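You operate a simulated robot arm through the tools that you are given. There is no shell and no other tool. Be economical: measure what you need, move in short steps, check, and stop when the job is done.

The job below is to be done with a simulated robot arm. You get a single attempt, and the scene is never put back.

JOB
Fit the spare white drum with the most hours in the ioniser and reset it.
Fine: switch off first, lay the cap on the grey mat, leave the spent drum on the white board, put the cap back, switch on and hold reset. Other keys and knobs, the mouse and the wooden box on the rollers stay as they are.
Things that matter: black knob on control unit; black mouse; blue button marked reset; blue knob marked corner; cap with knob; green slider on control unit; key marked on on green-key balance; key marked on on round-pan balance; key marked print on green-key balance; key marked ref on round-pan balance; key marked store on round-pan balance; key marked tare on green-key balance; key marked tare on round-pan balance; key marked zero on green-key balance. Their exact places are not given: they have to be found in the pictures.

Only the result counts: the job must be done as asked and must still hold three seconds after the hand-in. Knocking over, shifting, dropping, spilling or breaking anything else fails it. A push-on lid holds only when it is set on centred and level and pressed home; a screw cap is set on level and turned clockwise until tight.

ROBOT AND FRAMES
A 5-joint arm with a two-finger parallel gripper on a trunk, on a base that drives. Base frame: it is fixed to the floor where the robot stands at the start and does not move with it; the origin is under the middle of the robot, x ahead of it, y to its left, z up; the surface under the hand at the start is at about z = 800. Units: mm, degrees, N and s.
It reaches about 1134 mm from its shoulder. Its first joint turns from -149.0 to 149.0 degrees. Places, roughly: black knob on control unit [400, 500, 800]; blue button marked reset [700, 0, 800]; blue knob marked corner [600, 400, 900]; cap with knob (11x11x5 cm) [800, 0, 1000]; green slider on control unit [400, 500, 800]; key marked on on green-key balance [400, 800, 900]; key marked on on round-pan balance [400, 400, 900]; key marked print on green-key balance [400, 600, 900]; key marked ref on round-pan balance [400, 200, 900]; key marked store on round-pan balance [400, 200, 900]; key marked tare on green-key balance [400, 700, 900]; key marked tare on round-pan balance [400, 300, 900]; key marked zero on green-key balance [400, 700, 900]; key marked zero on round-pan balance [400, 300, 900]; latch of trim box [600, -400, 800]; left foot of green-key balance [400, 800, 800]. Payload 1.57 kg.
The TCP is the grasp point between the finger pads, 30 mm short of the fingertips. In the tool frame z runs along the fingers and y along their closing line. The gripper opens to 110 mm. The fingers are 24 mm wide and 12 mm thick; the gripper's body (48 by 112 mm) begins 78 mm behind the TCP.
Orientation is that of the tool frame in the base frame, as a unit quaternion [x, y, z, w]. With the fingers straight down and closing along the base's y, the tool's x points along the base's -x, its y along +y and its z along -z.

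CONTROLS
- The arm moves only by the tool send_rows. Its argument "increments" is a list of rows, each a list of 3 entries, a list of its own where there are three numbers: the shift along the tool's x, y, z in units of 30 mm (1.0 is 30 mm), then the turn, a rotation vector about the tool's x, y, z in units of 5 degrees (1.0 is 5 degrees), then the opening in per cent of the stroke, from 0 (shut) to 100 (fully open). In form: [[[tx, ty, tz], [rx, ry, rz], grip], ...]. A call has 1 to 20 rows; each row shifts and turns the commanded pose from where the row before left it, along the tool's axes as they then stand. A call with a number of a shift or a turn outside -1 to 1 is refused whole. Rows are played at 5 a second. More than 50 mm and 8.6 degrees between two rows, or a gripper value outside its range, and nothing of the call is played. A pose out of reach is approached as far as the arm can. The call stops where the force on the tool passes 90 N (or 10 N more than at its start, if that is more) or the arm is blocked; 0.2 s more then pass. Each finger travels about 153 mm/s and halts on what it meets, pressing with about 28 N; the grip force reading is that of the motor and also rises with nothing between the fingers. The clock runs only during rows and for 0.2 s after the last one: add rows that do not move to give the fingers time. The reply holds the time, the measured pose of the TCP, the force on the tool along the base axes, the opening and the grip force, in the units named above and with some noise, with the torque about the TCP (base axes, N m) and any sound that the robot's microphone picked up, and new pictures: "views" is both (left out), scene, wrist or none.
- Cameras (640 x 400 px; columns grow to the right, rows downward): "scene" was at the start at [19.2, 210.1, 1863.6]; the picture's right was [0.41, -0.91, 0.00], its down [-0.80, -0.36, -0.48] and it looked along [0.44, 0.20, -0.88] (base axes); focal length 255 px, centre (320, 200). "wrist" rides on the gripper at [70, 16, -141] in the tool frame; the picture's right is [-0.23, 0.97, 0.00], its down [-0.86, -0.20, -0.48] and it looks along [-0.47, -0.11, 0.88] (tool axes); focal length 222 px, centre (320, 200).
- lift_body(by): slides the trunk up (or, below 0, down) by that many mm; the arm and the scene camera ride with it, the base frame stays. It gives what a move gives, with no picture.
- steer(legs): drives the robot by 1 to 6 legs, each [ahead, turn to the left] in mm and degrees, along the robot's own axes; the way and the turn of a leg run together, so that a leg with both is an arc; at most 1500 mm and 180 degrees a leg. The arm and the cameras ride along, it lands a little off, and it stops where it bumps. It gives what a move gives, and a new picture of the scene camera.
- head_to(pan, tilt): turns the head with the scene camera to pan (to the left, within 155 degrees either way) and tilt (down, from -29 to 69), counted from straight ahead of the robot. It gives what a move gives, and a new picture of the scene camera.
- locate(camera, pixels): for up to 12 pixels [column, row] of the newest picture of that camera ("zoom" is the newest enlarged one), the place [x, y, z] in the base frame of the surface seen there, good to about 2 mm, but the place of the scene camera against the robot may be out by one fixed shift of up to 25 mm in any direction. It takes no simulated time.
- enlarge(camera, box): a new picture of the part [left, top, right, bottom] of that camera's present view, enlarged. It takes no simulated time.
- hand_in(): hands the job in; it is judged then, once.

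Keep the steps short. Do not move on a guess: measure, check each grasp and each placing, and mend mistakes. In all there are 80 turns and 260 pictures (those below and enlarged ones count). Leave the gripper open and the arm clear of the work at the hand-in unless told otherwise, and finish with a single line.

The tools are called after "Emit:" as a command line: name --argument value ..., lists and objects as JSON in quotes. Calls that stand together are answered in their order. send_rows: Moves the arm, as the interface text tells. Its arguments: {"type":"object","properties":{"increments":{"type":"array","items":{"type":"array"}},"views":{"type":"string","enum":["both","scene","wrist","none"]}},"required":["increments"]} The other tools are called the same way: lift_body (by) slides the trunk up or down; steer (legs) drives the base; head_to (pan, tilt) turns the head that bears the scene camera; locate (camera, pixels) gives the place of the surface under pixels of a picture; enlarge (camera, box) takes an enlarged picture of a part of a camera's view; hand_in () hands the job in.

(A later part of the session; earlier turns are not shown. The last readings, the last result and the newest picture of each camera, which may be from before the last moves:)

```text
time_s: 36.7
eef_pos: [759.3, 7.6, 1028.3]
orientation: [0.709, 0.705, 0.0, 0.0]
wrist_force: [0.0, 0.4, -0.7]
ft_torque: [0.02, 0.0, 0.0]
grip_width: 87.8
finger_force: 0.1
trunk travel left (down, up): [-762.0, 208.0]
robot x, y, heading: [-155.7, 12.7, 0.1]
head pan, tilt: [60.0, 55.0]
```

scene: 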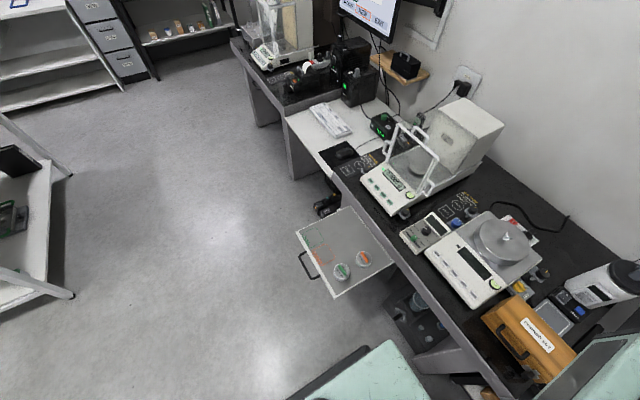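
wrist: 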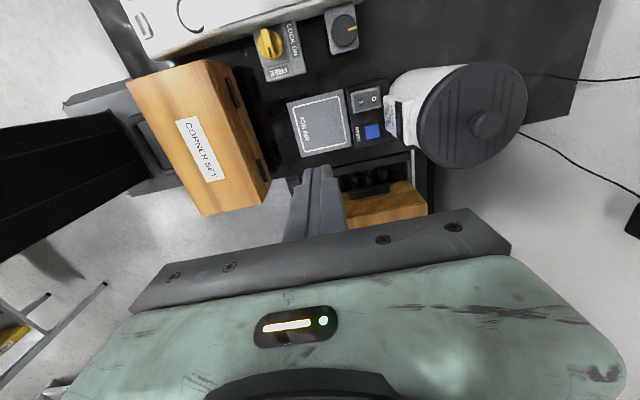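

Emit:
lift_body --by -14.5

Emit:
send_rows --increments '[[[-0.04, 0, 0], [0, 0, 0], 50], [[0, 0, 0], [0, 0, 0], 20], [[0, 0, 0], [0, 0, 0], 0], [[0, 0, 0], [0, 0, 0], 0], [[0, 0, 0], [0, 0, 0], 0], [[0, 0, 0], [0, 0, 0], 0]]' --views "none"

Emit:
lift_body --by 5

Emit:
lift_body --by 5

Emit:
send_rows --increments '[[[0, 0, 0], [0, 0, 0], 0]]' --views "both"

Emit:
enlarge --camera "scene" --box '[520, 220, 640, 320]'

Emit:
enlarge --camera "wrist" --box '[240, 80, 400, 240]'

```text
time_s: 37.3
eef_pos: [758.6, 6.4, 1013.8]
orientation: [0.709, 0.705, 0.0, 0.0]
wrist_force: [0.6, 0.1, 0.0]
ft_torque: [-0.03, 0.0, 0.01]
grip_width: 88.2
finger_force: 0.0
trunk travel left (down, up): [-748.0, 222.0]
robot x, y, heading: [-152.8, 15.8, -0.0]
head pan, tilt: [60.0, 55.0]
```

```text
time_s: 38.7
eef_pos: [760.0, 6.2, 1014.7]
orientation: [0.708, 0.706, 0.0, 0.0]
wrist_force: [0.0, -0.7, -0.8]
ft_torque: [-0.02, 0.01, -0.02]
grip_width: 24.4
finger_force: 27.8
trunk travel left (down, up): [-748.0, 222.0]
robot x, y, heading: [-152.9, 13.4, -0.2]
head pan, tilt: [60.0, 55.0]
```

```text
time_s: 39.3
eef_pos: [758.2, 4.1, 1018.9]
orientation: [0.709, 0.706, -0.001, -0.001]
wrist_force: [-0.5, 0.4, -1.2]
ft_torque: [0.03, 0.0, 0.01]
grip_width: 24.5
finger_force: 27.9
trunk travel left (down, up): [-753.0, 217.0]
robot x, y, heading: [-150.4, 16.5, 0.3]
head pan, tilt: [60.0, 55.0]
```

```text
time_s: 39.8
eef_pos: [758.0, 4.8, 1024.1]
orientation: [0.709, 0.705, 0.0, 0.0]
wrist_force: [0.0, 0.3, -0.8]
ft_torque: [0.0, -0.02, -0.02]
grip_width: 24.6
finger_force: 27.9
trunk travel left (down, up): [-758.0, 212.0]
robot x, y, heading: [-148.2, 14.5, 0.1]
head pan, tilt: [60.0, 55.0]
```

```text
time_s: 40.2
eef_pos: [758.4, 5.6, 1024.6]
orientation: [0.709, 0.705, 0.0, 0.0]
wrist_force: [-0.4, 0.3, -0.8]
ft_torque: [0.01, 0.01, -0.01]
grip_width: 24.4
finger_force: 28.3
trunk travel left (down, up): [-758.0, 212.0]
robot x, y, heading: [-145.2, 17.2, 0.3]
head pan, tilt: [60.0, 55.0]
```

scene: 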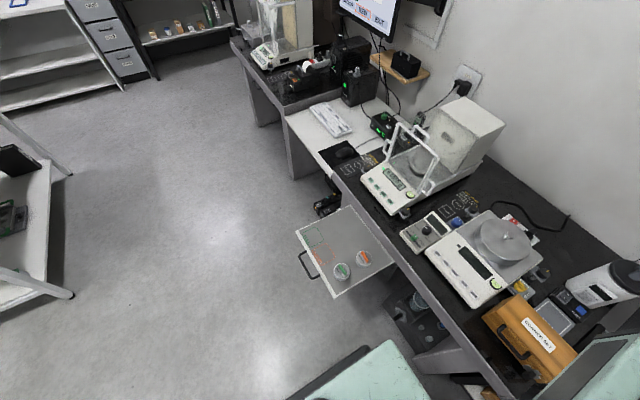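
wrist: 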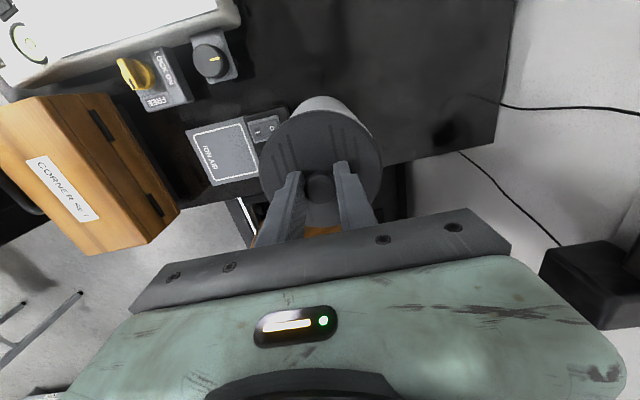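

```text
4.00 times, centred on (580, 270) of scene
```

zoom: 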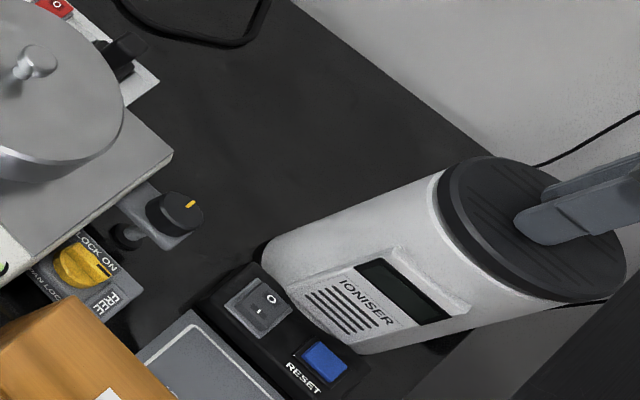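

```text
2.50 times, centred on (320, 160) of wrist
```

zoom: 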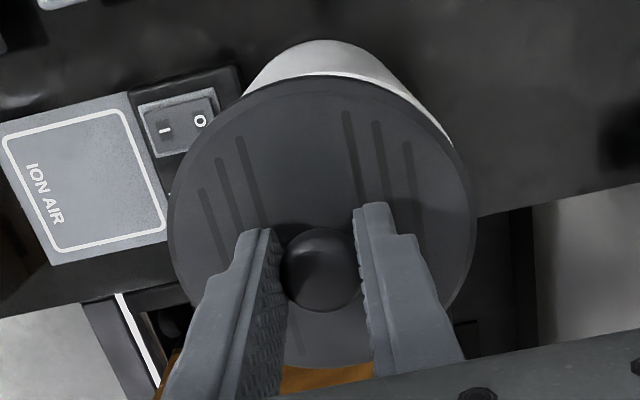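

Emit:
locate --camera "wrist" --pixels '[[318, 125], [290, 140], [350, 140], [318, 187], [270, 160], [365, 155]]'

Emit:
lift_body --by 10

Emit:
lift_body --by 10

Emit:
send_rows --increments '[[[0, 0, 0], [0, 0, 0], 0]]' --views "wrist"

Emit:
locate --camera "wrist" --pixels '[[318, 125], [290, 140], [350, 140], [318, 187], [270, 160], [365, 155]]'

```text
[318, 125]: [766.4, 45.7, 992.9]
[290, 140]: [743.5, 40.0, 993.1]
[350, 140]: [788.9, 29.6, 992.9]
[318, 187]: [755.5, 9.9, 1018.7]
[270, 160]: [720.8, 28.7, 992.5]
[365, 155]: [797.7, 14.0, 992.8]
```

```text
time_s: 40.8
eef_pos: [758.8, 6.1, 1034.5]
orientation: [0.709, 0.705, -0.001, 0.0]
wrist_force: [-0.4, -0.1, -1.0]
ft_torque: [-0.01, 0.02, -0.01]
grip_width: 24.4
finger_force: 27.7
trunk travel left (down, up): [-768.0, 202.0]
robot x, y, heading: [-146.6, 16.1, 0.0]
head pan, tilt: [60.0, 55.0]
```

```text
time_s: 41.4
eef_pos: [760.8, 5.7, 1044.2]
orientation: [0.709, 0.705, 0.0, 0.001]
wrist_force: [-0.2, 0.2, -0.6]
ft_torque: [-0.03, 0.0, 0.01]
grip_width: 24.6
finger_force: 27.4
trunk travel left (down, up): [-778.0, 192.0]
robot x, y, heading: [-149.6, 17.8, 0.2]
head pan, tilt: [60.0, 55.0]
```

```text
time_s: 41.8
eef_pos: [760.2, 4.7, 1044.5]
orientation: [0.709, 0.705, 0.0, 0.0]
wrist_force: [-0.3, 0.2, -0.3]
ft_torque: [-0.03, -0.01, -0.01]
grip_width: 24.1
finger_force: 28.4
trunk travel left (down, up): [-778.0, 192.0]
robot x, y, heading: [-153.0, 15.1, -0.2]
head pan, tilt: [60.0, 55.0]
```

wrist: 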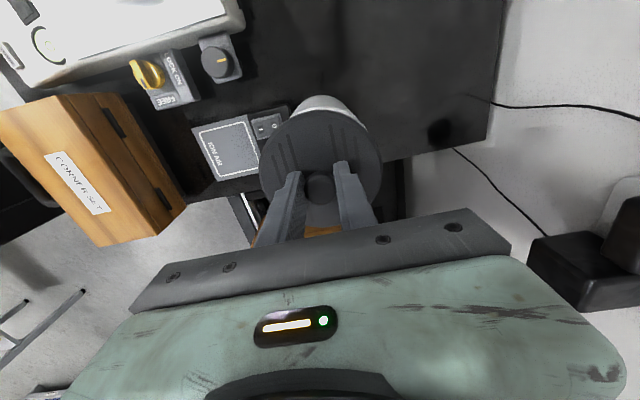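

```text
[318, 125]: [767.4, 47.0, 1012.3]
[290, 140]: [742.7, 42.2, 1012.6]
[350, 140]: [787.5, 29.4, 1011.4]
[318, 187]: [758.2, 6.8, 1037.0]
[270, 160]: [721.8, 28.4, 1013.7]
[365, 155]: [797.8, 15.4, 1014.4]
```

Cap is up 30 mm, level and held. Continue in small steps.

Emit:
lift_body --by 10

Emit:
lift_body --by 10

Emit:
send_rows --increments '[[[0, -0.2, 0], [0, 0, 0], 0], [[0, -0.3, 0], [0, 0, 0], 0], [[0, -0.3, 0], [0, 0, 0], 0], [[0, 0, 0], [0, 0, 0], 0]]' --views "wrist"

```text
time_s: 42.3
eef_pos: [760.6, 5.6, 1053.7]
orientation: [0.709, 0.705, 0.0, 0.0]
wrist_force: [0.7, 0.2, -1.6]
ft_torque: [-0.01, 0.01, 0.01]
grip_width: 24.3
finger_force: 28.0
trunk travel left (down, up): [-788.0, 182.0]
robot x, y, heading: [-149.3, 20.4, -0.2]
head pan, tilt: [60.0, 55.0]
```

```text
time_s: 42.9
eef_pos: [759.7, 6.2, 1064.7]
orientation: [0.709, 0.705, -0.001, 0.0]
wrist_force: [0.2, 0.3, -0.5]
ft_torque: [-0.02, -0.02, 0.04]
grip_width: 24.3
finger_force: 28.1
trunk travel left (down, up): [-798.0, 172.0]
robot x, y, heading: [-152.2, 16.1, 0.1]
head pan, tilt: [60.0, 55.0]
```

```text
time_s: 43.9
eef_pos: [735.6, 5.9, 1064.1]
orientation: [0.709, 0.705, 0.0, 0.0]
wrist_force: [1.2, -0.4, 0.1]
ft_torque: [0.0, -0.03, 0.0]
grip_width: 24.6
finger_force: 27.7
trunk travel left (down, up): [-798.0, 172.0]
robot x, y, heading: [-154.3, 17.7, 0.2]
head pan, tilt: [60.0, 55.0]
```

wrist: 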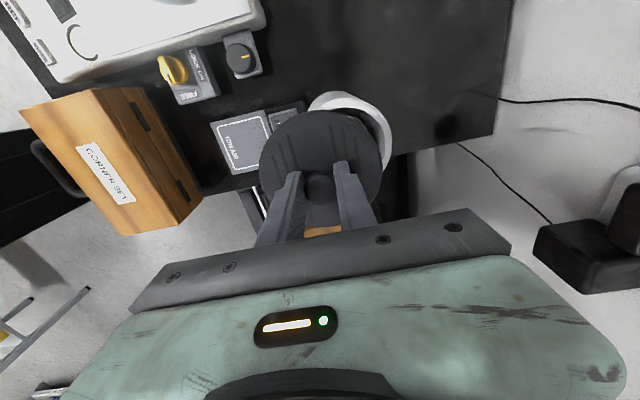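

Clear of the rim. Carry to (598,4) gently.

Emit:
send_rows --increments '[[[0, -0.4, 0], [0, 0, 0], 0], [[0, -0.5, 0], [0, 0, 0], 0], [[0, -0.5, 0], [0, 0, 0], 0], [[0, -0.5, 0], [0, 0, 0], 0], [[0, -0.5, 0], [0, 0, 0], 0], [[0, -0.5, 0], [0, 0, 0], 0], [[0, -0.5, 0], [0, 0, 0], 0], [[0, -0.5, 0], [0, 0, 0], 0], [[0, -0.4, 0], [0, 0, 0], 0], [[0, -0.3, 0], [0, 0, 0], 0], [[0, 0, 0], [0, 0, 0], 0]]' --views "none"

Emit:
lift_body --by -30

Emit:
send_rows --increments '[[[0, 0, 0], [0, 0, 0], 0]]' --views "wrist"

```text
time_s: 46.3
eef_pos: [596.6, 5.6, 1065.2]
orientation: [0.709, 0.705, 0.0, 0.001]
wrist_force: [-0.3, -0.5, -1.0]
ft_torque: [-0.01, 0.02, 0.0]
grip_width: 24.7
finger_force: 28.1
trunk travel left (down, up): [-798.0, 172.0]
robot x, y, heading: [-149.0, 17.7, 0.0]
head pan, tilt: [60.0, 55.0]
```

```text
time_s: 47.1
eef_pos: [595.9, 5.3, 1034.9]
orientation: [0.709, 0.706, 0.0, 0.001]
wrist_force: [0.2, 0.4, -0.6]
ft_torque: [0.01, -0.01, 0.02]
grip_width: 24.2
finger_force: 27.9
trunk travel left (down, up): [-768.0, 202.0]
robot x, y, heading: [-146.5, 15.8, -0.1]
head pan, tilt: [60.0, 55.0]
```

```text
time_s: 47.5
eef_pos: [595.8, 6.7, 1034.9]
orientation: [0.709, 0.705, 0.0, 0.0]
wrist_force: [0.1, -0.7, 0.1]
ft_torque: [0.01, 0.02, 0.0]
grip_width: 24.3
finger_force: 28.1
trunk travel left (down, up): [-768.0, 202.0]
robot x, y, heading: [-147.8, 16.3, -0.1]
head pan, tilt: [60.0, 55.0]
```

wrist: 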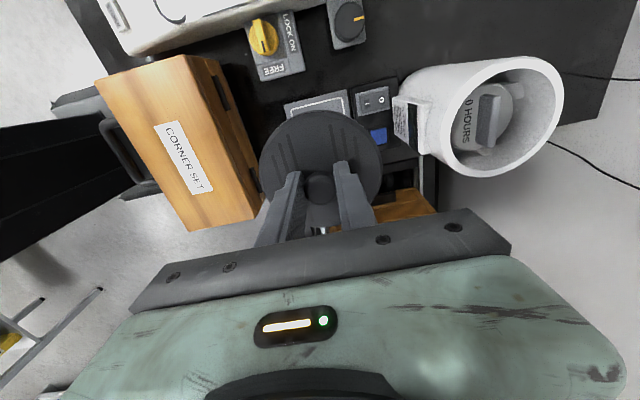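

The drum inside reads "0 HOURS". Lower the cap to just above the mat.

Emit:
lift_body --by -80

Emit:
lift_body --by -80

Emit:
send_rows --increments '[[[0, 0.06, 0], [0, 0, 0], 0]]' --views "wrist"

Emit:
enlarge --camera "wrist" --box '[200, 80, 440, 240]'

```text
time_s: 48.6
eef_pos: [596.1, 5.4, 954.6]
orientation: [0.709, 0.705, 0.001, 0.0]
wrist_force: [0.4, 0.4, -0.2]
ft_torque: [0.0, 0.01, -0.01]
grip_width: 24.4
finger_force: 27.9
trunk travel left (down, up): [-688.0, 282.0]
robot x, y, heading: [-151.8, 18.2, 0.2]
head pan, tilt: [60.0, 55.0]
```

```text
time_s: 49.8
eef_pos: [597.0, 5.8, 874.4]
orientation: [0.709, 0.705, 0.0, 0.0]
wrist_force: [0.2, 0.2, -1.6]
ft_torque: [0.0, 0.03, 0.03]
grip_width: 24.6
finger_force: 28.1
trunk travel left (down, up): [-608.0, 362.0]
robot x, y, heading: [-146.9, 17.9, 0.1]
head pan, tilt: [60.0, 55.0]
```

```text
time_s: 50.2
eef_pos: [597.6, 6.6, 873.8]
orientation: [0.709, 0.705, 0.0, 0.0]
wrist_force: [-0.5, 0.5, -1.5]
ft_torque: [-0.01, 0.01, -0.03]
grip_width: 24.5
finger_force: 27.8
trunk travel left (down, up): [-608.0, 362.0]
robot x, y, heading: [-150.0, 16.4, -0.0]
head pan, tilt: [60.0, 55.0]
```

wrist: 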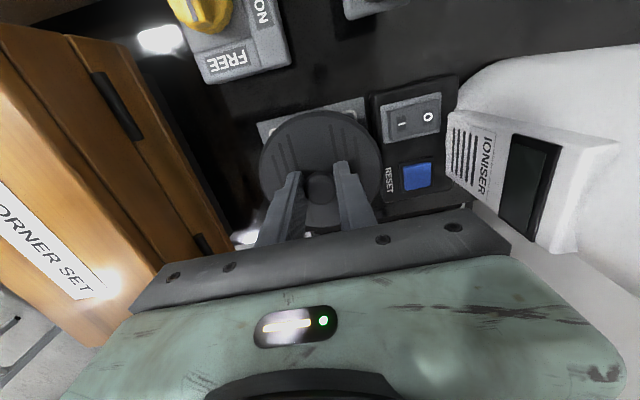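

```text
2.50 times, centred on (320, 160) of wrist
```

zoom: 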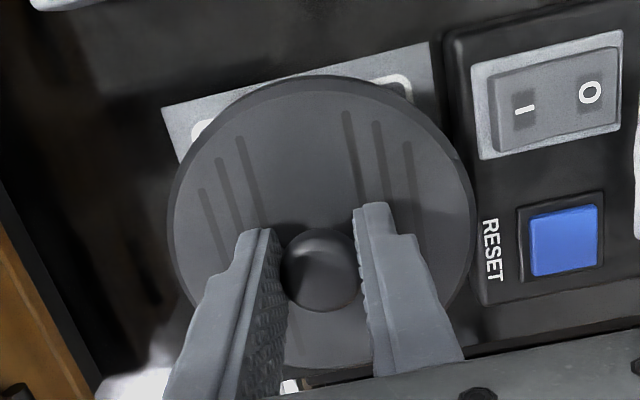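

Emit:
locate --camera "zoom" --pixels '[[440, 60], [475, 290], [480, 180], [170, 200], [470, 200], [60, 330], [35, 240], [320, 100], [165, 108], [430, 45]]'

Emit:
locate --camera "wrist" --pixels '[[225, 240], [190, 180], [120, 60], [130, 110]]'

```text
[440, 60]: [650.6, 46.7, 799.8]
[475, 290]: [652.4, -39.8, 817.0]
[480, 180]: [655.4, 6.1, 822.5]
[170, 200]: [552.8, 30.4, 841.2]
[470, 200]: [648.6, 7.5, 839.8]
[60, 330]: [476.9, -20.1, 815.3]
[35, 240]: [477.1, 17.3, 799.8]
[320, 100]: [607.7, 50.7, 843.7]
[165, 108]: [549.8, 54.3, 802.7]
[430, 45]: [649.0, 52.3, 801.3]
```

```text
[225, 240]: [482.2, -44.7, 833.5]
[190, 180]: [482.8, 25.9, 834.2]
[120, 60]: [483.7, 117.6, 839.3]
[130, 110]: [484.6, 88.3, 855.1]
```

Reset panel begins at x≈651; shift the cap −5 mm in x, then lower in small steps.

Emit:
send_rows --increments '[[[-0.05, -0.16, 0], [0, 0, 0], 0], [[0, 0, 0], [0, 0, 0], 0]]' --views "none"

Emit:
lift_body --by -10

Emit:
lift_body --by -4

Emit:
lift_body --by -3

```text
time_s: 50.8
eef_pos: [594.0, 4.1, 874.4]
orientation: [0.709, 0.705, -0.001, -0.001]
wrist_force: [0.3, 0.1, -0.4]
ft_torque: [-0.01, 0.0, -0.01]
grip_width: 24.5
finger_force: 28.0
trunk travel left (down, up): [-608.0, 362.0]
robot x, y, heading: [-152.8, 19.9, 0.0]
head pan, tilt: [60.0, 55.0]
```

```text
time_s: 51.4
eef_pos: [591.4, 3.1, 865.0]
orientation: [0.709, 0.705, 0.0, 0.0]
wrist_force: [-0.6, 1.4, -0.5]
ft_torque: [0.01, 0.02, -0.02]
grip_width: 24.3
finger_force: 27.7
trunk travel left (down, up): [-598.0, 372.0]
robot x, y, heading: [-148.7, 16.8, 0.1]
head pan, tilt: [60.0, 55.0]
```

```text
time_s: 51.9
eef_pos: [593.3, 4.9, 860.8]
orientation: [0.709, 0.705, 0.0, 0.0]
wrist_force: [-0.2, 0.5, -0.8]
ft_torque: [0.0, 0.0, 0.0]
grip_width: 24.4
finger_force: 28.1
trunk travel left (down, up): [-594.0, 376.0]
robot x, y, heading: [-149.7, 21.0, -0.3]
head pan, tilt: [60.0, 55.0]
```

```text
time_s: 52.4
eef_pos: [592.4, 4.4, 858.1]
orientation: [0.709, 0.705, 0.0, 0.001]
wrist_force: [0.0, 0.5, -0.3]
ft_torque: [-0.04, 0.0, 0.01]
grip_width: 24.6
finger_force: 27.7
trunk travel left (down, up): [-591.0, 379.0]
robot x, y, heading: [-150.3, 14.0, 0.1]
head pan, tilt: [60.0, 55.0]
```

Emit:
lift_body --by -2

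Emit:
lift_body --by -2

Emit:
lift_body --by -2

Emit:
send_rows --increments '[[[0, 0, 0], [0, 0, 0], 0]]' --views "wrist"

Emit:
locate --camera "wrist" --pixels '[[318, 125], [290, 140], [350, 140], [318, 187], [270, 160], [365, 155]]'

```text
time_s: 53.0
eef_pos: [592.6, 3.6, 855.9]
orientation: [0.708, 0.706, 0.0, 0.0]
wrist_force: [0.1, -1.0, -0.5]
ft_torque: [0.0, -0.01, -0.03]
grip_width: 24.5
finger_force: 28.1
trunk travel left (down, up): [-589.0, 381.0]
robot x, y, heading: [-147.9, 17.5, 0.2]
head pan, tilt: [60.0, 55.0]
```

```text
time_s: 53.5
eef_pos: [593.6, 3.7, 853.5]
orientation: [0.709, 0.705, 0.0, 0.0]
wrist_force: [0.2, -0.3, -0.7]
ft_torque: [0.02, 0.02, -0.03]
grip_width: 24.5
finger_force: 28.2
trunk travel left (down, up): [-587.0, 383.0]
robot x, y, heading: [-152.0, 17.3, 0.0]
head pan, tilt: [60.0, 55.0]
```

```text
time_s: 54.0
eef_pos: [592.5, 4.6, 852.8]
orientation: [0.709, 0.705, 0.0, 0.0]
wrist_force: [1.8, 0.9, 5.6]
ft_torque: [-0.07, -0.04, -0.01]
grip_width: 24.4
finger_force: 28.6
trunk travel left (down, up): [-585.0, 385.0]
robot x, y, heading: [-144.7, 14.2, -0.3]
head pan, tilt: [60.0, 55.0]
```

```text
time_s: 54.4
eef_pos: [592.7, 4.4, 851.7]
orientation: [0.709, 0.706, 0.0, 0.001]
wrist_force: [2.4, -0.8, 7.1]
ft_torque: [-0.03, -0.06, -0.04]
grip_width: 24.4
finger_force: 27.7
trunk travel left (down, up): [-585.0, 385.0]
robot x, y, heading: [-150.8, 14.4, -0.1]
head pan, tilt: [60.0, 55.0]
```

wrist: 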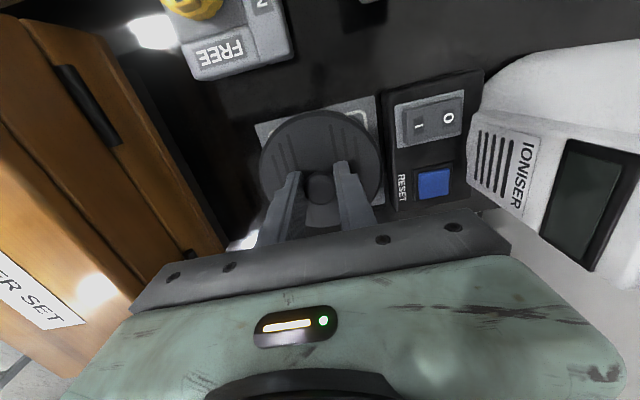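

```text
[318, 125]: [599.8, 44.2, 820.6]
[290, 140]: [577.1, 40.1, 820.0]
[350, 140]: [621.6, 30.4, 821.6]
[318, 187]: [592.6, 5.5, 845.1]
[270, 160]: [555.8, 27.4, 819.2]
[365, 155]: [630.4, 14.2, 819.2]
```

Cap rests on the mat (contact ~6 N, top at 820). Release and rise.

Emit:
send_rows --increments '[[[0, 0, 0], [0, 0, 0], 50], [[0, 0, 0], [0, 0, 0], 50], [[0, 0, 0], [0, 0, 0], 50]]' --views "none"

Emit:
lift_body --by 240

Emit:
send_rows --increments '[[[0, 0.8, 0], [0, 0, 0], 80], [[0, 0.8, 0], [0, 0, 0], 80], [[0, 0.8, 0], [0, 0, 0], 80], [[0, 0.8, 0], [0, 0, 0], 80], [[0, 0.8, 0], [0, 0, 0], 80], [[0, 0, 0], [0, 0, 0], 80]]' --views "wrist"

Emit:
enlarge --camera "wrist" --box '[240, 60, 420, 220]'

```text
time_s: 55.2
eef_pos: [593.2, 3.8, 851.4]
orientation: [0.709, 0.705, 0.0, 0.0]
wrist_force: [-0.1, 0.1, 0.3]
ft_torque: [-0.01, 0.0, 0.01]
grip_width: 55.0
finger_force: 0.0
trunk travel left (down, up): [-585.0, 385.0]
robot x, y, heading: [-153.2, 18.0, -0.1]
head pan, tilt: [60.0, 55.0]
```

```text
time_s: 57.7
eef_pos: [592.9, 4.6, 1091.1]
orientation: [0.709, 0.705, 0.001, 0.0]
wrist_force: [0.0, 0.3, -0.4]
ft_torque: [0.04, 0.02, -0.01]
grip_width: 55.1
finger_force: 0.0
trunk travel left (down, up): [-825.0, 145.0]
robot x, y, heading: [-149.1, 16.8, 0.2]
head pan, tilt: [60.0, 55.0]
```

```text
time_s: 59.1
eef_pos: [713.1, 2.8, 1091.4]
orientation: [0.709, 0.706, 0.0, 0.0]
wrist_force: [-0.2, 0.6, 0.2]
ft_torque: [-0.04, -0.01, 0.02]
grip_width: 88.2
finger_force: 0.0
trunk travel left (down, up): [-825.0, 145.0]
robot x, y, heading: [-149.4, 18.1, 0.0]
head pan, tilt: [60.0, 55.0]
```

wrist: 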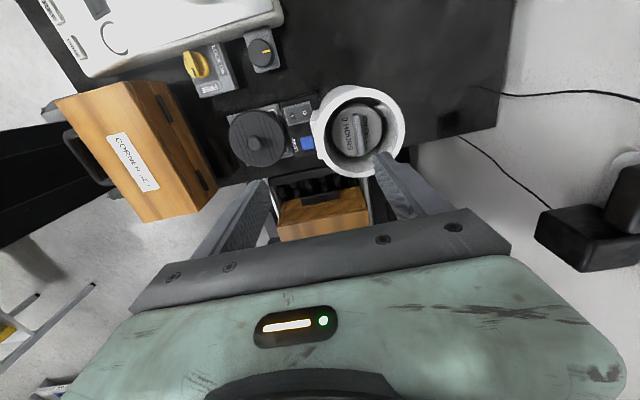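

```text
2.50 times, centred on (330, 140) of wrist
```

zoom: 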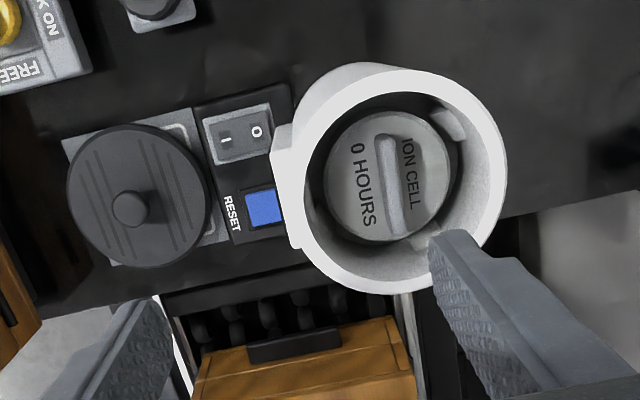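

Emit:
locate --camera "zoom" --pixels '[[388, 145], [400, 225], [394, 185], [360, 180], [325, 185], [455, 165], [300, 160], [500, 170], [390, 75], [375, 285], [450, 125], [425, 190]]'

Emit:
enlarge --camera "wrist" --box '[305, 75, 410, 190]'

```text
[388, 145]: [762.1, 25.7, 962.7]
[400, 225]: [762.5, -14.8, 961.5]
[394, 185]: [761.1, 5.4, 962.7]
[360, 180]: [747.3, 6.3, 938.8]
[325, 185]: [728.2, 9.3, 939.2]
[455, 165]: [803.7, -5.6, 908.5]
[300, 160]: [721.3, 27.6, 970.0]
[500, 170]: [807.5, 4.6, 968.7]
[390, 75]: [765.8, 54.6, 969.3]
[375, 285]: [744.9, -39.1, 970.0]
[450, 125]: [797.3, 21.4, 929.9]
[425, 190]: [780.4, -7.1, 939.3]
```

```text
3.48 times, centred on (358, 132) of wrist
```

zoom: 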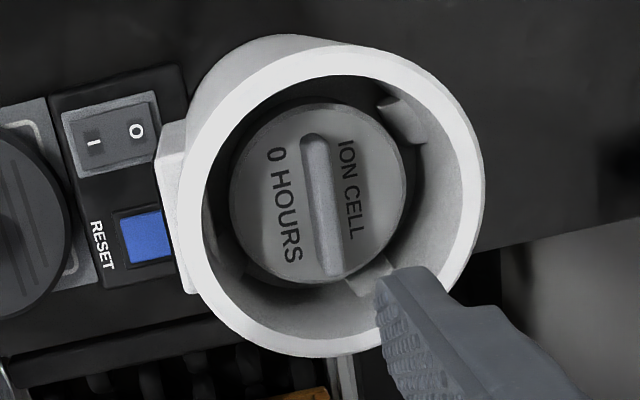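

Spent drum's bar: along y, centre (762,5.5), top z 962, drum top 939; rim z 969. Fingers close along x, which suits. Set opening ~40 mm, move over and lower.

Emit:
send_rows --increments '[[[0.05, 0.8, 0], [0, 0, 0], 36], [[0.04, 0.83, 0], [0, 0, 0], 36], [[0, 0, 0], [0, 0, 0], 36], [[0, 0, 0], [0, 0, 0], 36]]' --views "none"

Emit:
lift_body --by -80

Emit:
send_rows --increments '[[[0, 0, 0], [0, 0, 0], 36]]' --views "wrist"

Emit:
enlarge --camera "wrist" --box '[240, 100, 400, 240]'

```text
time_s: 60.1
eef_pos: [761.3, 5.6, 1090.5]
orientation: [0.709, 0.705, 0.0, 0.0]
wrist_force: [-0.1, -0.8, 0.6]
ft_torque: [0.02, -0.03, -0.02]
grip_width: 39.7
finger_force: 0.0
trunk travel left (down, up): [-825.0, 145.0]
robot x, y, heading: [-149.0, 14.5, -0.1]
head pan, tilt: [60.0, 55.0]
```

```text
time_s: 61.3
eef_pos: [760.8, 4.5, 1011.3]
orientation: [0.709, 0.705, 0.0, 0.0]
wrist_force: [0.1, 0.3, -0.4]
ft_torque: [-0.01, 0.0, -0.01]
grip_width: 39.5
finger_force: 0.0
trunk travel left (down, up): [-745.0, 225.0]
robot x, y, heading: [-154.1, 16.3, -0.1]
head pan, tilt: [60.0, 55.0]
```

```text
time_s: 61.7
eef_pos: [761.7, 3.7, 1011.4]
orientation: [0.709, 0.705, -0.001, 0.0]
wrist_force: [0.1, -1.0, -0.1]
ft_torque: [-0.02, -0.02, -0.01]
grip_width: 39.6
finger_force: 0.2
trunk travel left (down, up): [-745.0, 225.0]
robot x, y, heading: [-149.5, 16.1, 0.1]
head pan, tilt: [60.0, 55.0]
```

wrist: 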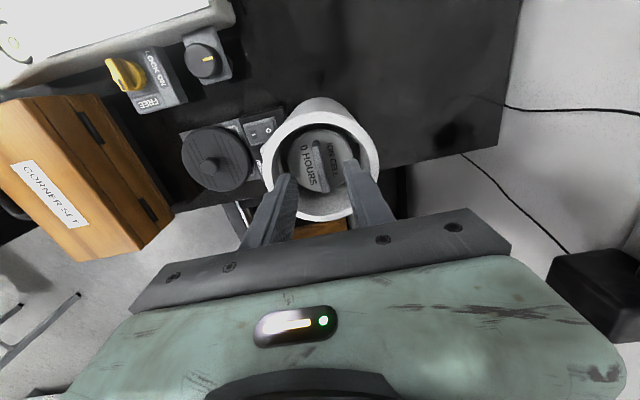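

```text
2.86 times, centred on (320, 170) of wrist
```

zoom: 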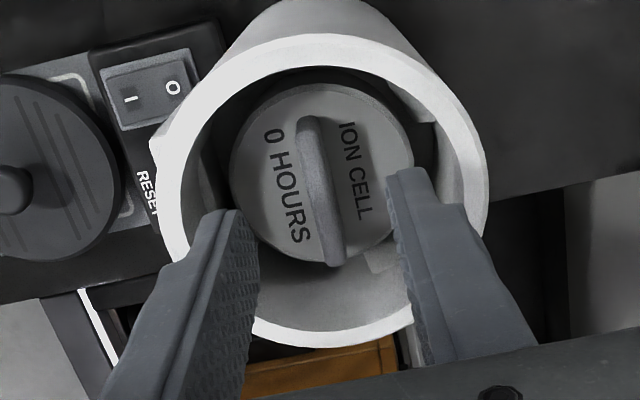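

Aligned. Lower 38 → tips ≈ 943.5, and close.

Emit:
lift_body --by -37

Emit:
send_rows --increments '[[[0, 0, 0], [0, 0, 0], 20], [[0, 0, 0], [0, 0, 0], 8], [[0, 0, 0], [0, 0, 0], 0], [[0, 0, 0], [0, 0, 0], 0], [[0, 0, 0], [0, 0, 0], 0]]' --views "wrist"

Emit:
lift_body --by 5

```text
time_s: 62.5
eef_pos: [762.5, 5.6, 974.1]
orientation: [0.709, 0.705, 0.0, 0.0]
wrist_force: [0.2, -0.3, 0.4]
ft_torque: [0.0, -0.03, 0.0]
grip_width: 39.6
finger_force: 0.0
trunk travel left (down, up): [-708.0, 262.0]
robot x, y, heading: [-152.6, 20.5, -0.0]
head pan, tilt: [60.0, 55.0]
```

```text
time_s: 63.7
eef_pos: [762.0, 5.2, 974.0]
orientation: [0.709, 0.705, 0.0, 0.0]
wrist_force: [0.3, -0.7, -0.2]
ft_torque: [0.06, 0.0, -0.02]
grip_width: 7.0
finger_force: 26.1
trunk travel left (down, up): [-708.0, 262.0]
robot x, y, heading: [-152.5, 15.9, -0.2]
head pan, tilt: [60.0, 55.0]
```

wrist: 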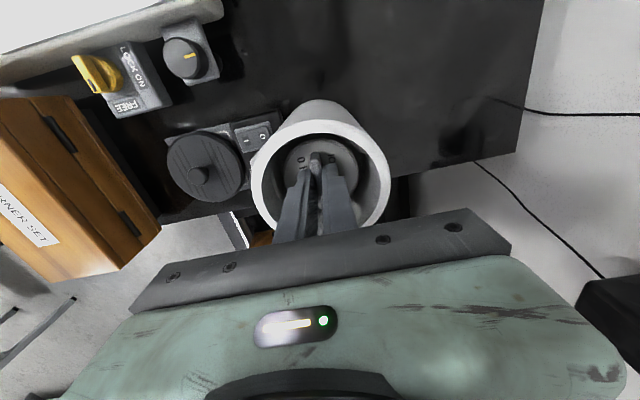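

```text
time_s: 64.2
eef_pos: [762.4, 4.9, 979.5]
orientation: [0.709, 0.705, 0.0, 0.0]
wrist_force: [0.4, 0.6, -1.1]
ft_torque: [-0.01, 0.05, 0.01]
grip_width: 7.3
finger_force: 26.9
trunk travel left (down, up): [-713.0, 257.0]
robot x, y, heading: [-146.2, 13.9, -0.1]
head pan, tilt: [60.0, 55.0]
```

Gripped (7 mm bar) and coming up. Continue in steps.

Emit:
lift_body --by 15

Emit:
lift_body --by 20

Emit:
lift_body --by 20

Emit:
lift_body --by 20

Emit:
lift_body --by 20

Emit:
send_rows --increments '[[[0, 0, 0], [0, 0, 0], 0]]' --views "both"

Emit:
enlarge --camera "scene" --box '[520, 220, 640, 320]'

```text
time_s: 64.8
eef_pos: [762.2, 6.0, 993.3]
orientation: [0.709, 0.705, 0.0, -0.001]
wrist_force: [0.7, -0.1, -0.5]
ft_torque: [-0.03, -0.03, -0.02]
grip_width: 7.0
finger_force: 26.5
trunk travel left (down, up): [-728.0, 242.0]
robot x, y, heading: [-151.4, 16.7, -0.1]
head pan, tilt: [60.0, 55.0]
```

```text
time_s: 65.5
eef_pos: [761.5, 6.4, 1014.6]
orientation: [0.708, 0.706, 0.0, 0.001]
wrist_force: [0.6, 0.3, -0.6]
ft_torque: [0.01, 0.0, 0.01]
grip_width: 7.3
finger_force: 25.9
trunk travel left (down, up): [-748.0, 222.0]
robot x, y, heading: [-149.2, 17.8, -0.1]
head pan, tilt: [60.0, 55.0]
```

```text
time_s: 66.2
eef_pos: [761.5, 5.3, 1034.9]
orientation: [0.709, 0.705, 0.0, -0.001]
wrist_force: [0.6, 0.3, 0.3]
ft_torque: [0.01, 0.03, -0.01]
grip_width: 6.9
finger_force: 26.2
trunk travel left (down, up): [-768.0, 202.0]
robot x, y, heading: [-147.6, 15.3, -0.1]
head pan, tilt: [60.0, 55.0]
```

```text
time_s: 66.9
eef_pos: [762.2, 5.3, 1055.1]
orientation: [0.709, 0.705, 0.0, 0.0]
wrist_force: [0.5, -0.5, 0.3]
ft_torque: [0.0, 0.01, -0.01]
grip_width: 7.0
finger_force: 26.3
trunk travel left (down, up): [-788.0, 182.0]
robot x, y, heading: [-150.1, 12.7, 0.0]
head pan, tilt: [60.0, 55.0]
```

```text
time_s: 67.5
eef_pos: [762.4, 5.0, 1074.6]
orientation: [0.709, 0.705, 0.0, 0.0]
wrist_force: [0.6, -0.5, -1.0]
ft_torque: [-0.01, 0.01, 0.0]
grip_width: 7.4
finger_force: 26.3
trunk travel left (down, up): [-808.0, 162.0]
robot x, y, heading: [-152.5, 16.6, 0.2]
head pan, tilt: [60.0, 55.0]
```

```text
time_s: 67.9
eef_pos: [761.8, 5.4, 1073.5]
orientation: [0.709, 0.706, 0.0, 0.0]
wrist_force: [-0.8, 1.3, -1.3]
ft_torque: [0.0, -0.02, 0.02]
grip_width: 7.2
finger_force: 26.6
trunk travel left (down, up): [-808.0, 162.0]
robot x, y, heading: [-152.2, 15.5, 0.1]
head pan, tilt: [60.0, 55.0]
```

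scene: 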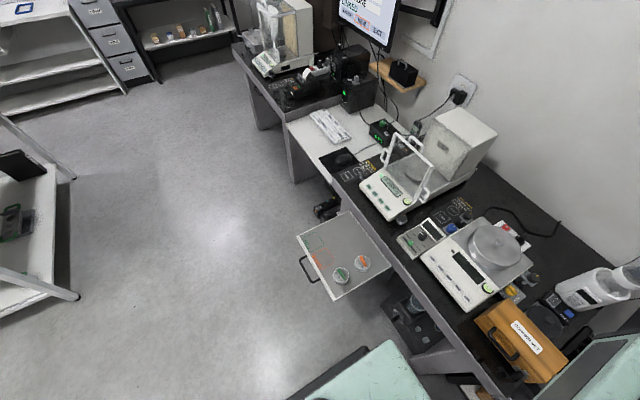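
wrist: 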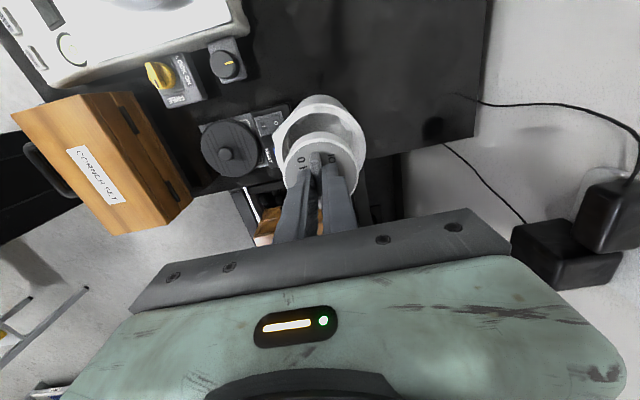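

```text
4.00 times, centred on (580, 270) of scene
```

zoom: 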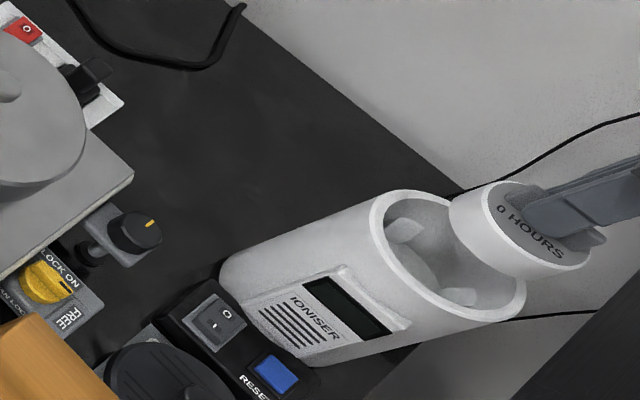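

Spent drum is out (≈40 mm tall). Raise 60 more, retract, then sweep around to the white board in front of the bench.

Emit:
lift_body --by 60

Emit:
send_rows --increments '[[[0, -0.5, 0], [0, 0, 0], 0], [[0, -0.9, 0], [0, 0, 0], 0], [[0, -0.9, 0], [0, 0, 0], 0], [[0, -0.9, 0], [0, 0, 0], 0], [[0, -0.9, 0], [0, 0, 0], 0], [[0, -0.9, 0], [0, 0, 0], 0], [[0, -0.9, 0], [0, 0, 0], 0], [[0, -0.9, 0], [0, 0, 0], 0], [[0, -0.9, 0], [0, 0, 0], 0], [[0, -0.9, 0], [0, 0, 0], 0], [[0, -0.9, 0], [0, 0, 0], 0], [[0, -0.9, 0], [0, 0, 0], 0], [[0, -0.6, 0], [0, 0, 0], 0], [[0, 0, 0], [0, 0, 0], 0]]' --views "none"

Emit:
send_rows --increments '[[[0.5, 0, 0], [0, 0, 0], 0], [[0.94, -0.17, 0], [0, 0, 0], 0], [[0.94, -0.17, 0], [0, 0, 0], 0], [[0.94, -0.17, 0], [0, 0, 0], 0], [[0.94, -0.17, 0], [0, 0, 0], 0], [[0.94, -0.17, 0], [0, 0, 0], 0], [[0.94, -0.17, 0], [0, 0, 0], 0], [[0.94, -0.17, 0], [0, 0, 0], 0], [[0.94, -0.5, 0], [0, 0, 0], 0], [[0.94, -0.5, 0], [0, 0, 0], 0], [[0.94, -0.5, 0], [0, 0, 0], 0], [[0.94, -0.5, 0], [0, 0, 0], 0], [[0.94, -0.5, 0], [0, 0, 0], 0], [[0.94, -0.5, 0], [0, 0, 0], 0], [[0.8, -0.6, 0], [0, 0, 0], 0], [[0.5, -0.4, 0], [0, 0, 0], 0], [[0, 0, 0], [0, 0, 0], 0]]' --views "both"

```text
time_s: 68.9
eef_pos: [762.5, 5.9, 1135.0]
orientation: [0.709, 0.705, 0.0, 0.0]
wrist_force: [-0.5, 0.6, -1.2]
ft_torque: [0.02, 0.03, 0.03]
grip_width: 7.3
finger_force: 26.7
trunk travel left (down, up): [-868.0, 102.0]
robot x, y, heading: [-150.5, 17.9, -0.0]
head pan, tilt: [60.0, 55.0]
```

```text
time_s: 71.9
eef_pos: [430.8, 7.3, 1135.4]
orientation: [0.709, 0.705, 0.0, 0.0]
wrist_force: [0.9, 0.4, -0.3]
ft_torque: [0.01, -0.02, 0.01]
grip_width: 7.1
finger_force: 26.6
trunk travel left (down, up): [-868.0, 102.0]
robot x, y, heading: [-152.9, 17.5, -0.1]
head pan, tilt: [60.0, 55.0]
```

```text
time_s: 75.5
eef_pos: [279.6, 429.3, 1135.1]
orientation: [0.709, 0.706, 0.0, 0.0]
wrist_force: [0.0, -0.1, -0.9]
ft_torque: [-0.04, 0.03, 0.02]
grip_width: 7.3
finger_force: 27.0
trunk travel left (down, up): [-868.0, 102.0]
robot x, y, heading: [-147.8, 15.0, 0.0]
head pan, tilt: [60.0, 55.0]
```

scene: 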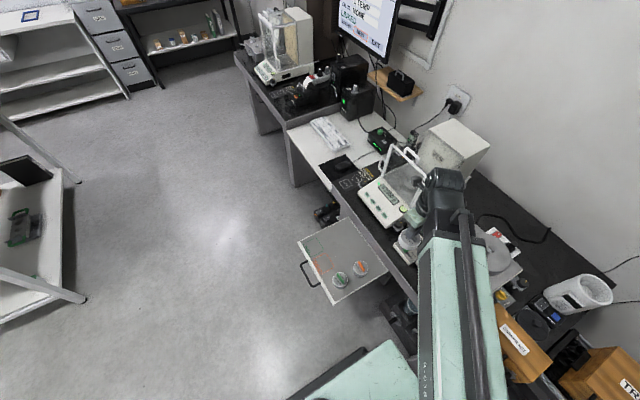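
wrist: 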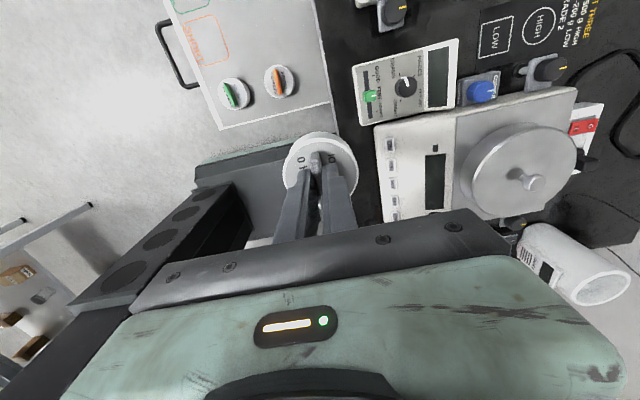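

Emit:
locate --camera "wrist" --pixels '[[232, 94], [281, 80], [220, 128], [330, 100], [318, 5], [215, 40], [190, 5], [265, 30], [225, 87], [239, 101], [274, 70], [288, 90]]'

Emit:
enlarge --camera "wrist" --box '[150, 0, 350, 140]'

```text
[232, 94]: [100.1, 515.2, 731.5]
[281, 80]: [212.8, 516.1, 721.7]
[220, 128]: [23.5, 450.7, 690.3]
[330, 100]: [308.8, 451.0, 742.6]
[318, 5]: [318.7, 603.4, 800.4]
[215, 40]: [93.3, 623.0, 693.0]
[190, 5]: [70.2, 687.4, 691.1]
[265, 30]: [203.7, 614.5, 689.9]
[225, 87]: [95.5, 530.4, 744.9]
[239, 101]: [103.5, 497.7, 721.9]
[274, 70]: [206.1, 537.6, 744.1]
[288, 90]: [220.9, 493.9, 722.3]
```

```text
2.86 times, centred on (250, 70) of wrist
```

zoom: 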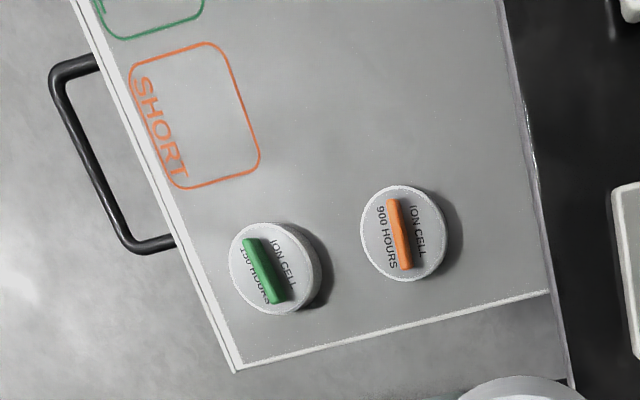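

Board z≈690, 900-hour drum at ≈(212,515), free space at ≈(215,622). Move the spent drum there.

Emit:
send_rows --increments '[[[0.6, -0.2, 0], [0, 0, 0], 0], [[0.9, -0.3, 0], [0, 0, 0], 0], [[0.9, -0.3, 0], [0, 0, 0], 0], [[0.9, -0.3, 0], [0, 0, 0], 0], [[0.9, -0.3, 0], [0, 0, 0], 0], [[0.9, -0.3, 0], [0, 0, 0], 0], [[0.9, -0.3, 0], [0, 0, 0], 0], [[0.4, -0.15, 0], [0, 0, 0], 0], [[0, 0, 0], [0, 0, 0], 0]]' --views "none"

Emit:
lift_body --by -240

Emit:
send_rows --increments '[[[0, 0, 0], [0, 0, 0], 0]]' --views "both"

```text
time_s: 77.5
eef_pos: [213.8, 622.2, 1135.2]
orientation: [0.709, 0.705, 0.001, 0.0]
wrist_force: [-0.2, -0.2, -0.7]
ft_torque: [-0.03, 0.0, -0.01]
grip_width: 6.8
finger_force: 26.2
trunk travel left (down, up): [-868.0, 102.0]
robot x, y, heading: [-147.8, 19.7, -0.1]
head pan, tilt: [60.0, 55.0]
```

```text
time_s: 80.0
eef_pos: [213.6, 621.6, 894.3]
orientation: [0.709, 0.705, 0.0, 0.0]
wrist_force: [-0.7, -0.7, -1.3]
ft_torque: [0.04, 0.01, 0.0]
grip_width: 7.1
finger_force: 26.6
trunk travel left (down, up): [-628.0, 342.0]
robot x, y, heading: [-152.3, 18.3, -0.1]
head pan, tilt: [60.0, 55.0]
```

```text
time_s: 80.4
eef_pos: [214.2, 622.0, 894.4]
orientation: [0.709, 0.705, 0.0, 0.0]
wrist_force: [-0.1, 0.3, -0.8]
ft_torque: [0.0, 0.03, -0.01]
grip_width: 7.2
finger_force: 26.8
trunk travel left (down, up): [-628.0, 342.0]
robot x, y, heading: [-150.5, 19.0, 0.0]
head pan, tilt: [60.0, 55.0]
```

scene: 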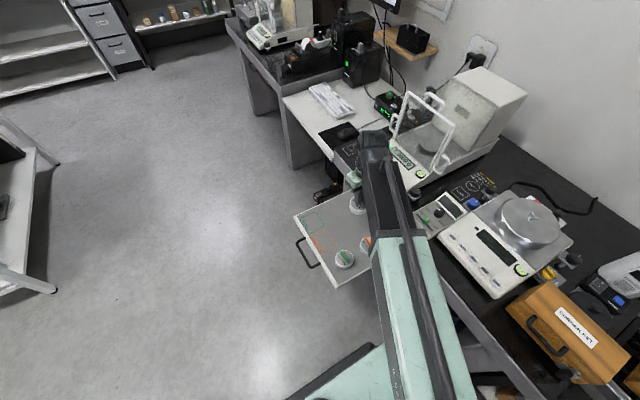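
wrist: 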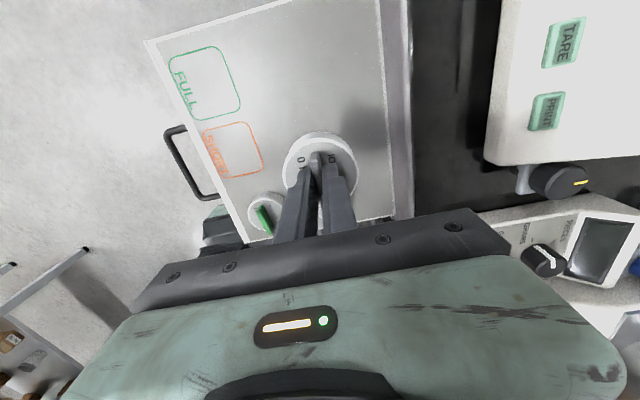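

Emit:
lift_body --by -115

Emit:
send_rows --increments '[[[0, 0, 0], [0, 0, 0], 0]]' --views "both"

Emit:
locate --camera "wrist" --pixels '[[300, 150], [340, 155], [360, 120], [200, 140]]'

```text
time_s: 81.9
eef_pos: [213.1, 621.2, 778.7]
orientation: [0.709, 0.706, -0.001, 0.0]
wrist_force: [-0.2, 0.4, 0.2]
ft_torque: [0.03, 0.01, -0.03]
grip_width: 7.2
finger_force: 26.3
trunk travel left (down, up): [-513.0, 457.0]
robot x, y, heading: [-148.5, 16.8, 0.1]
head pan, tilt: [60.0, 55.0]
```

```text
time_s: 82.3
eef_pos: [213.3, 621.1, 779.5]
orientation: [0.709, 0.705, 0.0, 0.0]
wrist_force: [-0.5, 0.9, -0.5]
ft_torque: [-0.01, 0.01, 0.0]
grip_width: 7.3
finger_force: 27.1
trunk travel left (down, up): [-513.0, 457.0]
robot x, y, heading: [-153.7, 14.5, 0.2]
head pan, tilt: [60.0, 55.0]
```

scene: 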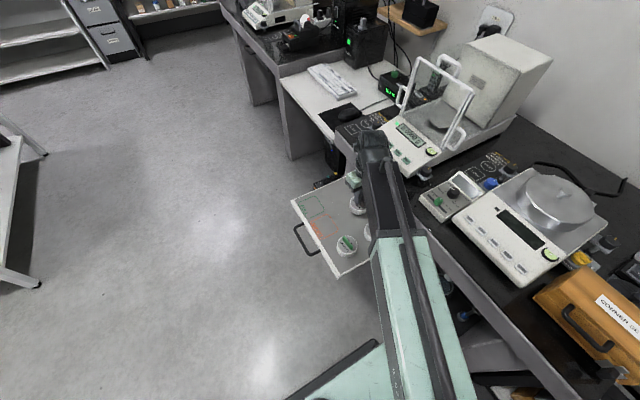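
wrist: 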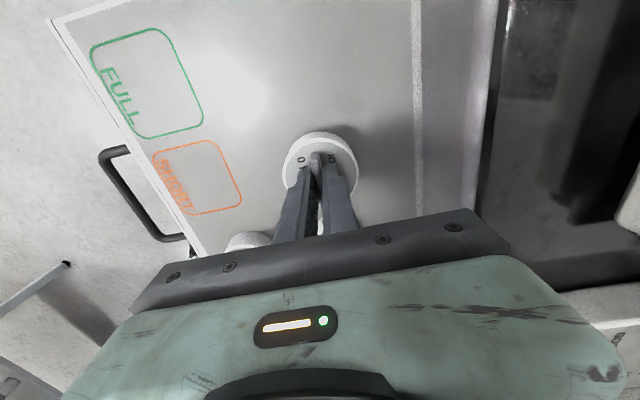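

```text
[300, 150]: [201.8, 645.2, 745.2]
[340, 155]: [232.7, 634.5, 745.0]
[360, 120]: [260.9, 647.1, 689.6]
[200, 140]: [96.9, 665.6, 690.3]
```

Emit:
lift_body --by -14

Emit:
lift_body --by -4

Emit:
lift_body --by -3

Emit:
lift_body --by -2

```text
time_s: 82.9
eef_pos: [214.1, 620.1, 765.1]
orientation: [0.709, 0.705, 0.0, 0.0]
wrist_force: [-0.7, -0.8, -0.4]
ft_torque: [-0.02, 0.03, -0.03]
grip_width: 7.4
finger_force: 26.2
trunk travel left (down, up): [-499.0, 471.0]
robot x, y, heading: [-150.4, 16.4, 0.4]
head pan, tilt: [60.0, 55.0]
```

```text
time_s: 83.4
eef_pos: [213.2, 620.7, 760.9]
orientation: [0.709, 0.705, 0.0, 0.0]
wrist_force: [-0.2, -0.1, -0.9]
ft_torque: [0.0, -0.04, 0.0]
grip_width: 7.1
finger_force: 26.6
trunk travel left (down, up): [-495.0, 475.0]
robot x, y, heading: [-149.8, 16.9, -0.1]
head pan, tilt: [60.0, 55.0]
```

```text
time_s: 84.0
eef_pos: [214.7, 620.3, 758.2]
orientation: [0.709, 0.705, 0.001, 0.0]
wrist_force: [-0.1, 1.0, -0.3]
ft_torque: [-0.03, 0.01, -0.02]
grip_width: 7.2
finger_force: 26.7
trunk travel left (down, up): [-492.0, 478.0]
robot x, y, heading: [-148.1, 18.0, 0.1]
head pan, tilt: [60.0, 55.0]
```

```text
time_s: 84.5
eef_pos: [213.6, 619.8, 757.2]
orientation: [0.709, 0.705, 0.0, 0.0]
wrist_force: [0.0, 0.5, -1.0]
ft_torque: [0.0, -0.01, -0.02]
grip_width: 7.1
finger_force: 26.8
trunk travel left (down, up): [-490.0, 480.0]
robot x, y, heading: [-149.9, 12.4, -0.0]
head pan, tilt: [60.0, 55.0]
```

Emit:
lift_body --by -2

Emit:
lift_body --by -1.5

```text
time_s: 85.0
eef_pos: [214.2, 621.0, 755.2]
orientation: [0.709, 0.705, 0.002, 0.0]
wrist_force: [4.0, 5.7, 24.2]
ft_torque: [0.05, -0.11, 0.01]
grip_width: 7.1
finger_force: 26.5
trunk travel left (down, up): [-488.0, 482.0]
robot x, y, heading: [-153.2, 19.3, -0.3]
head pan, tilt: [60.0, 55.0]
```

```text
time_s: 85.5
eef_pos: [214.6, 620.7, 753.4]
orientation: [0.709, 0.705, 0.001, 0.0]
wrist_force: [3.8, 5.3, 24.2]
ft_torque: [0.16, -0.14, 0.04]
grip_width: 6.9
finger_force: 26.1
trunk travel left (down, up): [-486.0, 484.0]
robot x, y, heading: [-150.5, 16.5, -0.0]
head pan, tilt: [60.0, 55.0]
```

Drum stands on the board. Release and rise.

Emit:
send_rows --increments '[[[0, 0, 0], [0, 0, 0], 36], [[0, 0, 0], [0, 0, 0], 36], [[0, 0, 0], [0, 0, 0], 36]]' --views "none"

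Emit:
lift_body --by 80

Emit:
send_rows --increments '[[[-0.9, 0, 0], [0, 0, 0], 36], [[0, 0, 0], [0, 0, 0], 36]]' --views "wrist"

```text
time_s: 86.3
eef_pos: [213.5, 621.6, 753.1]
orientation: [0.709, 0.705, 0.0, 0.0]
wrist_force: [0.4, -0.3, -0.3]
ft_torque: [0.03, 0.0, -0.01]
grip_width: 39.3
finger_force: 0.0
trunk travel left (down, up): [-486.0, 484.0]
robot x, y, heading: [-152.4, 15.5, 0.2]
head pan, tilt: [60.0, 55.0]
```

```text
time_s: 87.5
eef_pos: [214.2, 620.6, 832.7]
orientation: [0.709, 0.705, 0.0, 0.0]
wrist_force: [0.0, -0.4, -0.4]
ft_torque: [0.01, 0.01, 0.0]
grip_width: 39.7
finger_force: 0.1
trunk travel left (down, up): [-566.0, 404.0]
robot x, y, heading: [-151.2, 15.3, -0.1]
head pan, tilt: [60.0, 55.0]
```

```text
time_s: 88.1
eef_pos: [212.5, 593.8, 833.4]
orientation: [0.708, 0.706, 0.0, 0.0]
wrist_force: [-0.7, -0.7, 0.1]
ft_torque: [0.01, -0.04, 0.03]
grip_width: 39.7
finger_force: 0.1
trunk travel left (down, up): [-566.0, 404.0]
robot x, y, heading: [-152.9, 17.3, -0.1]
head pan, tilt: [60.0, 55.0]
```

wrist: 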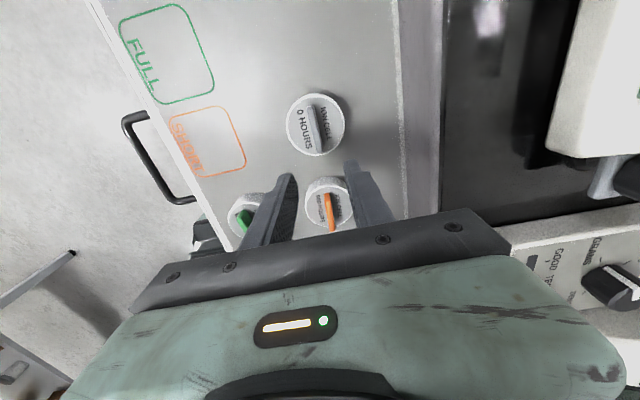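

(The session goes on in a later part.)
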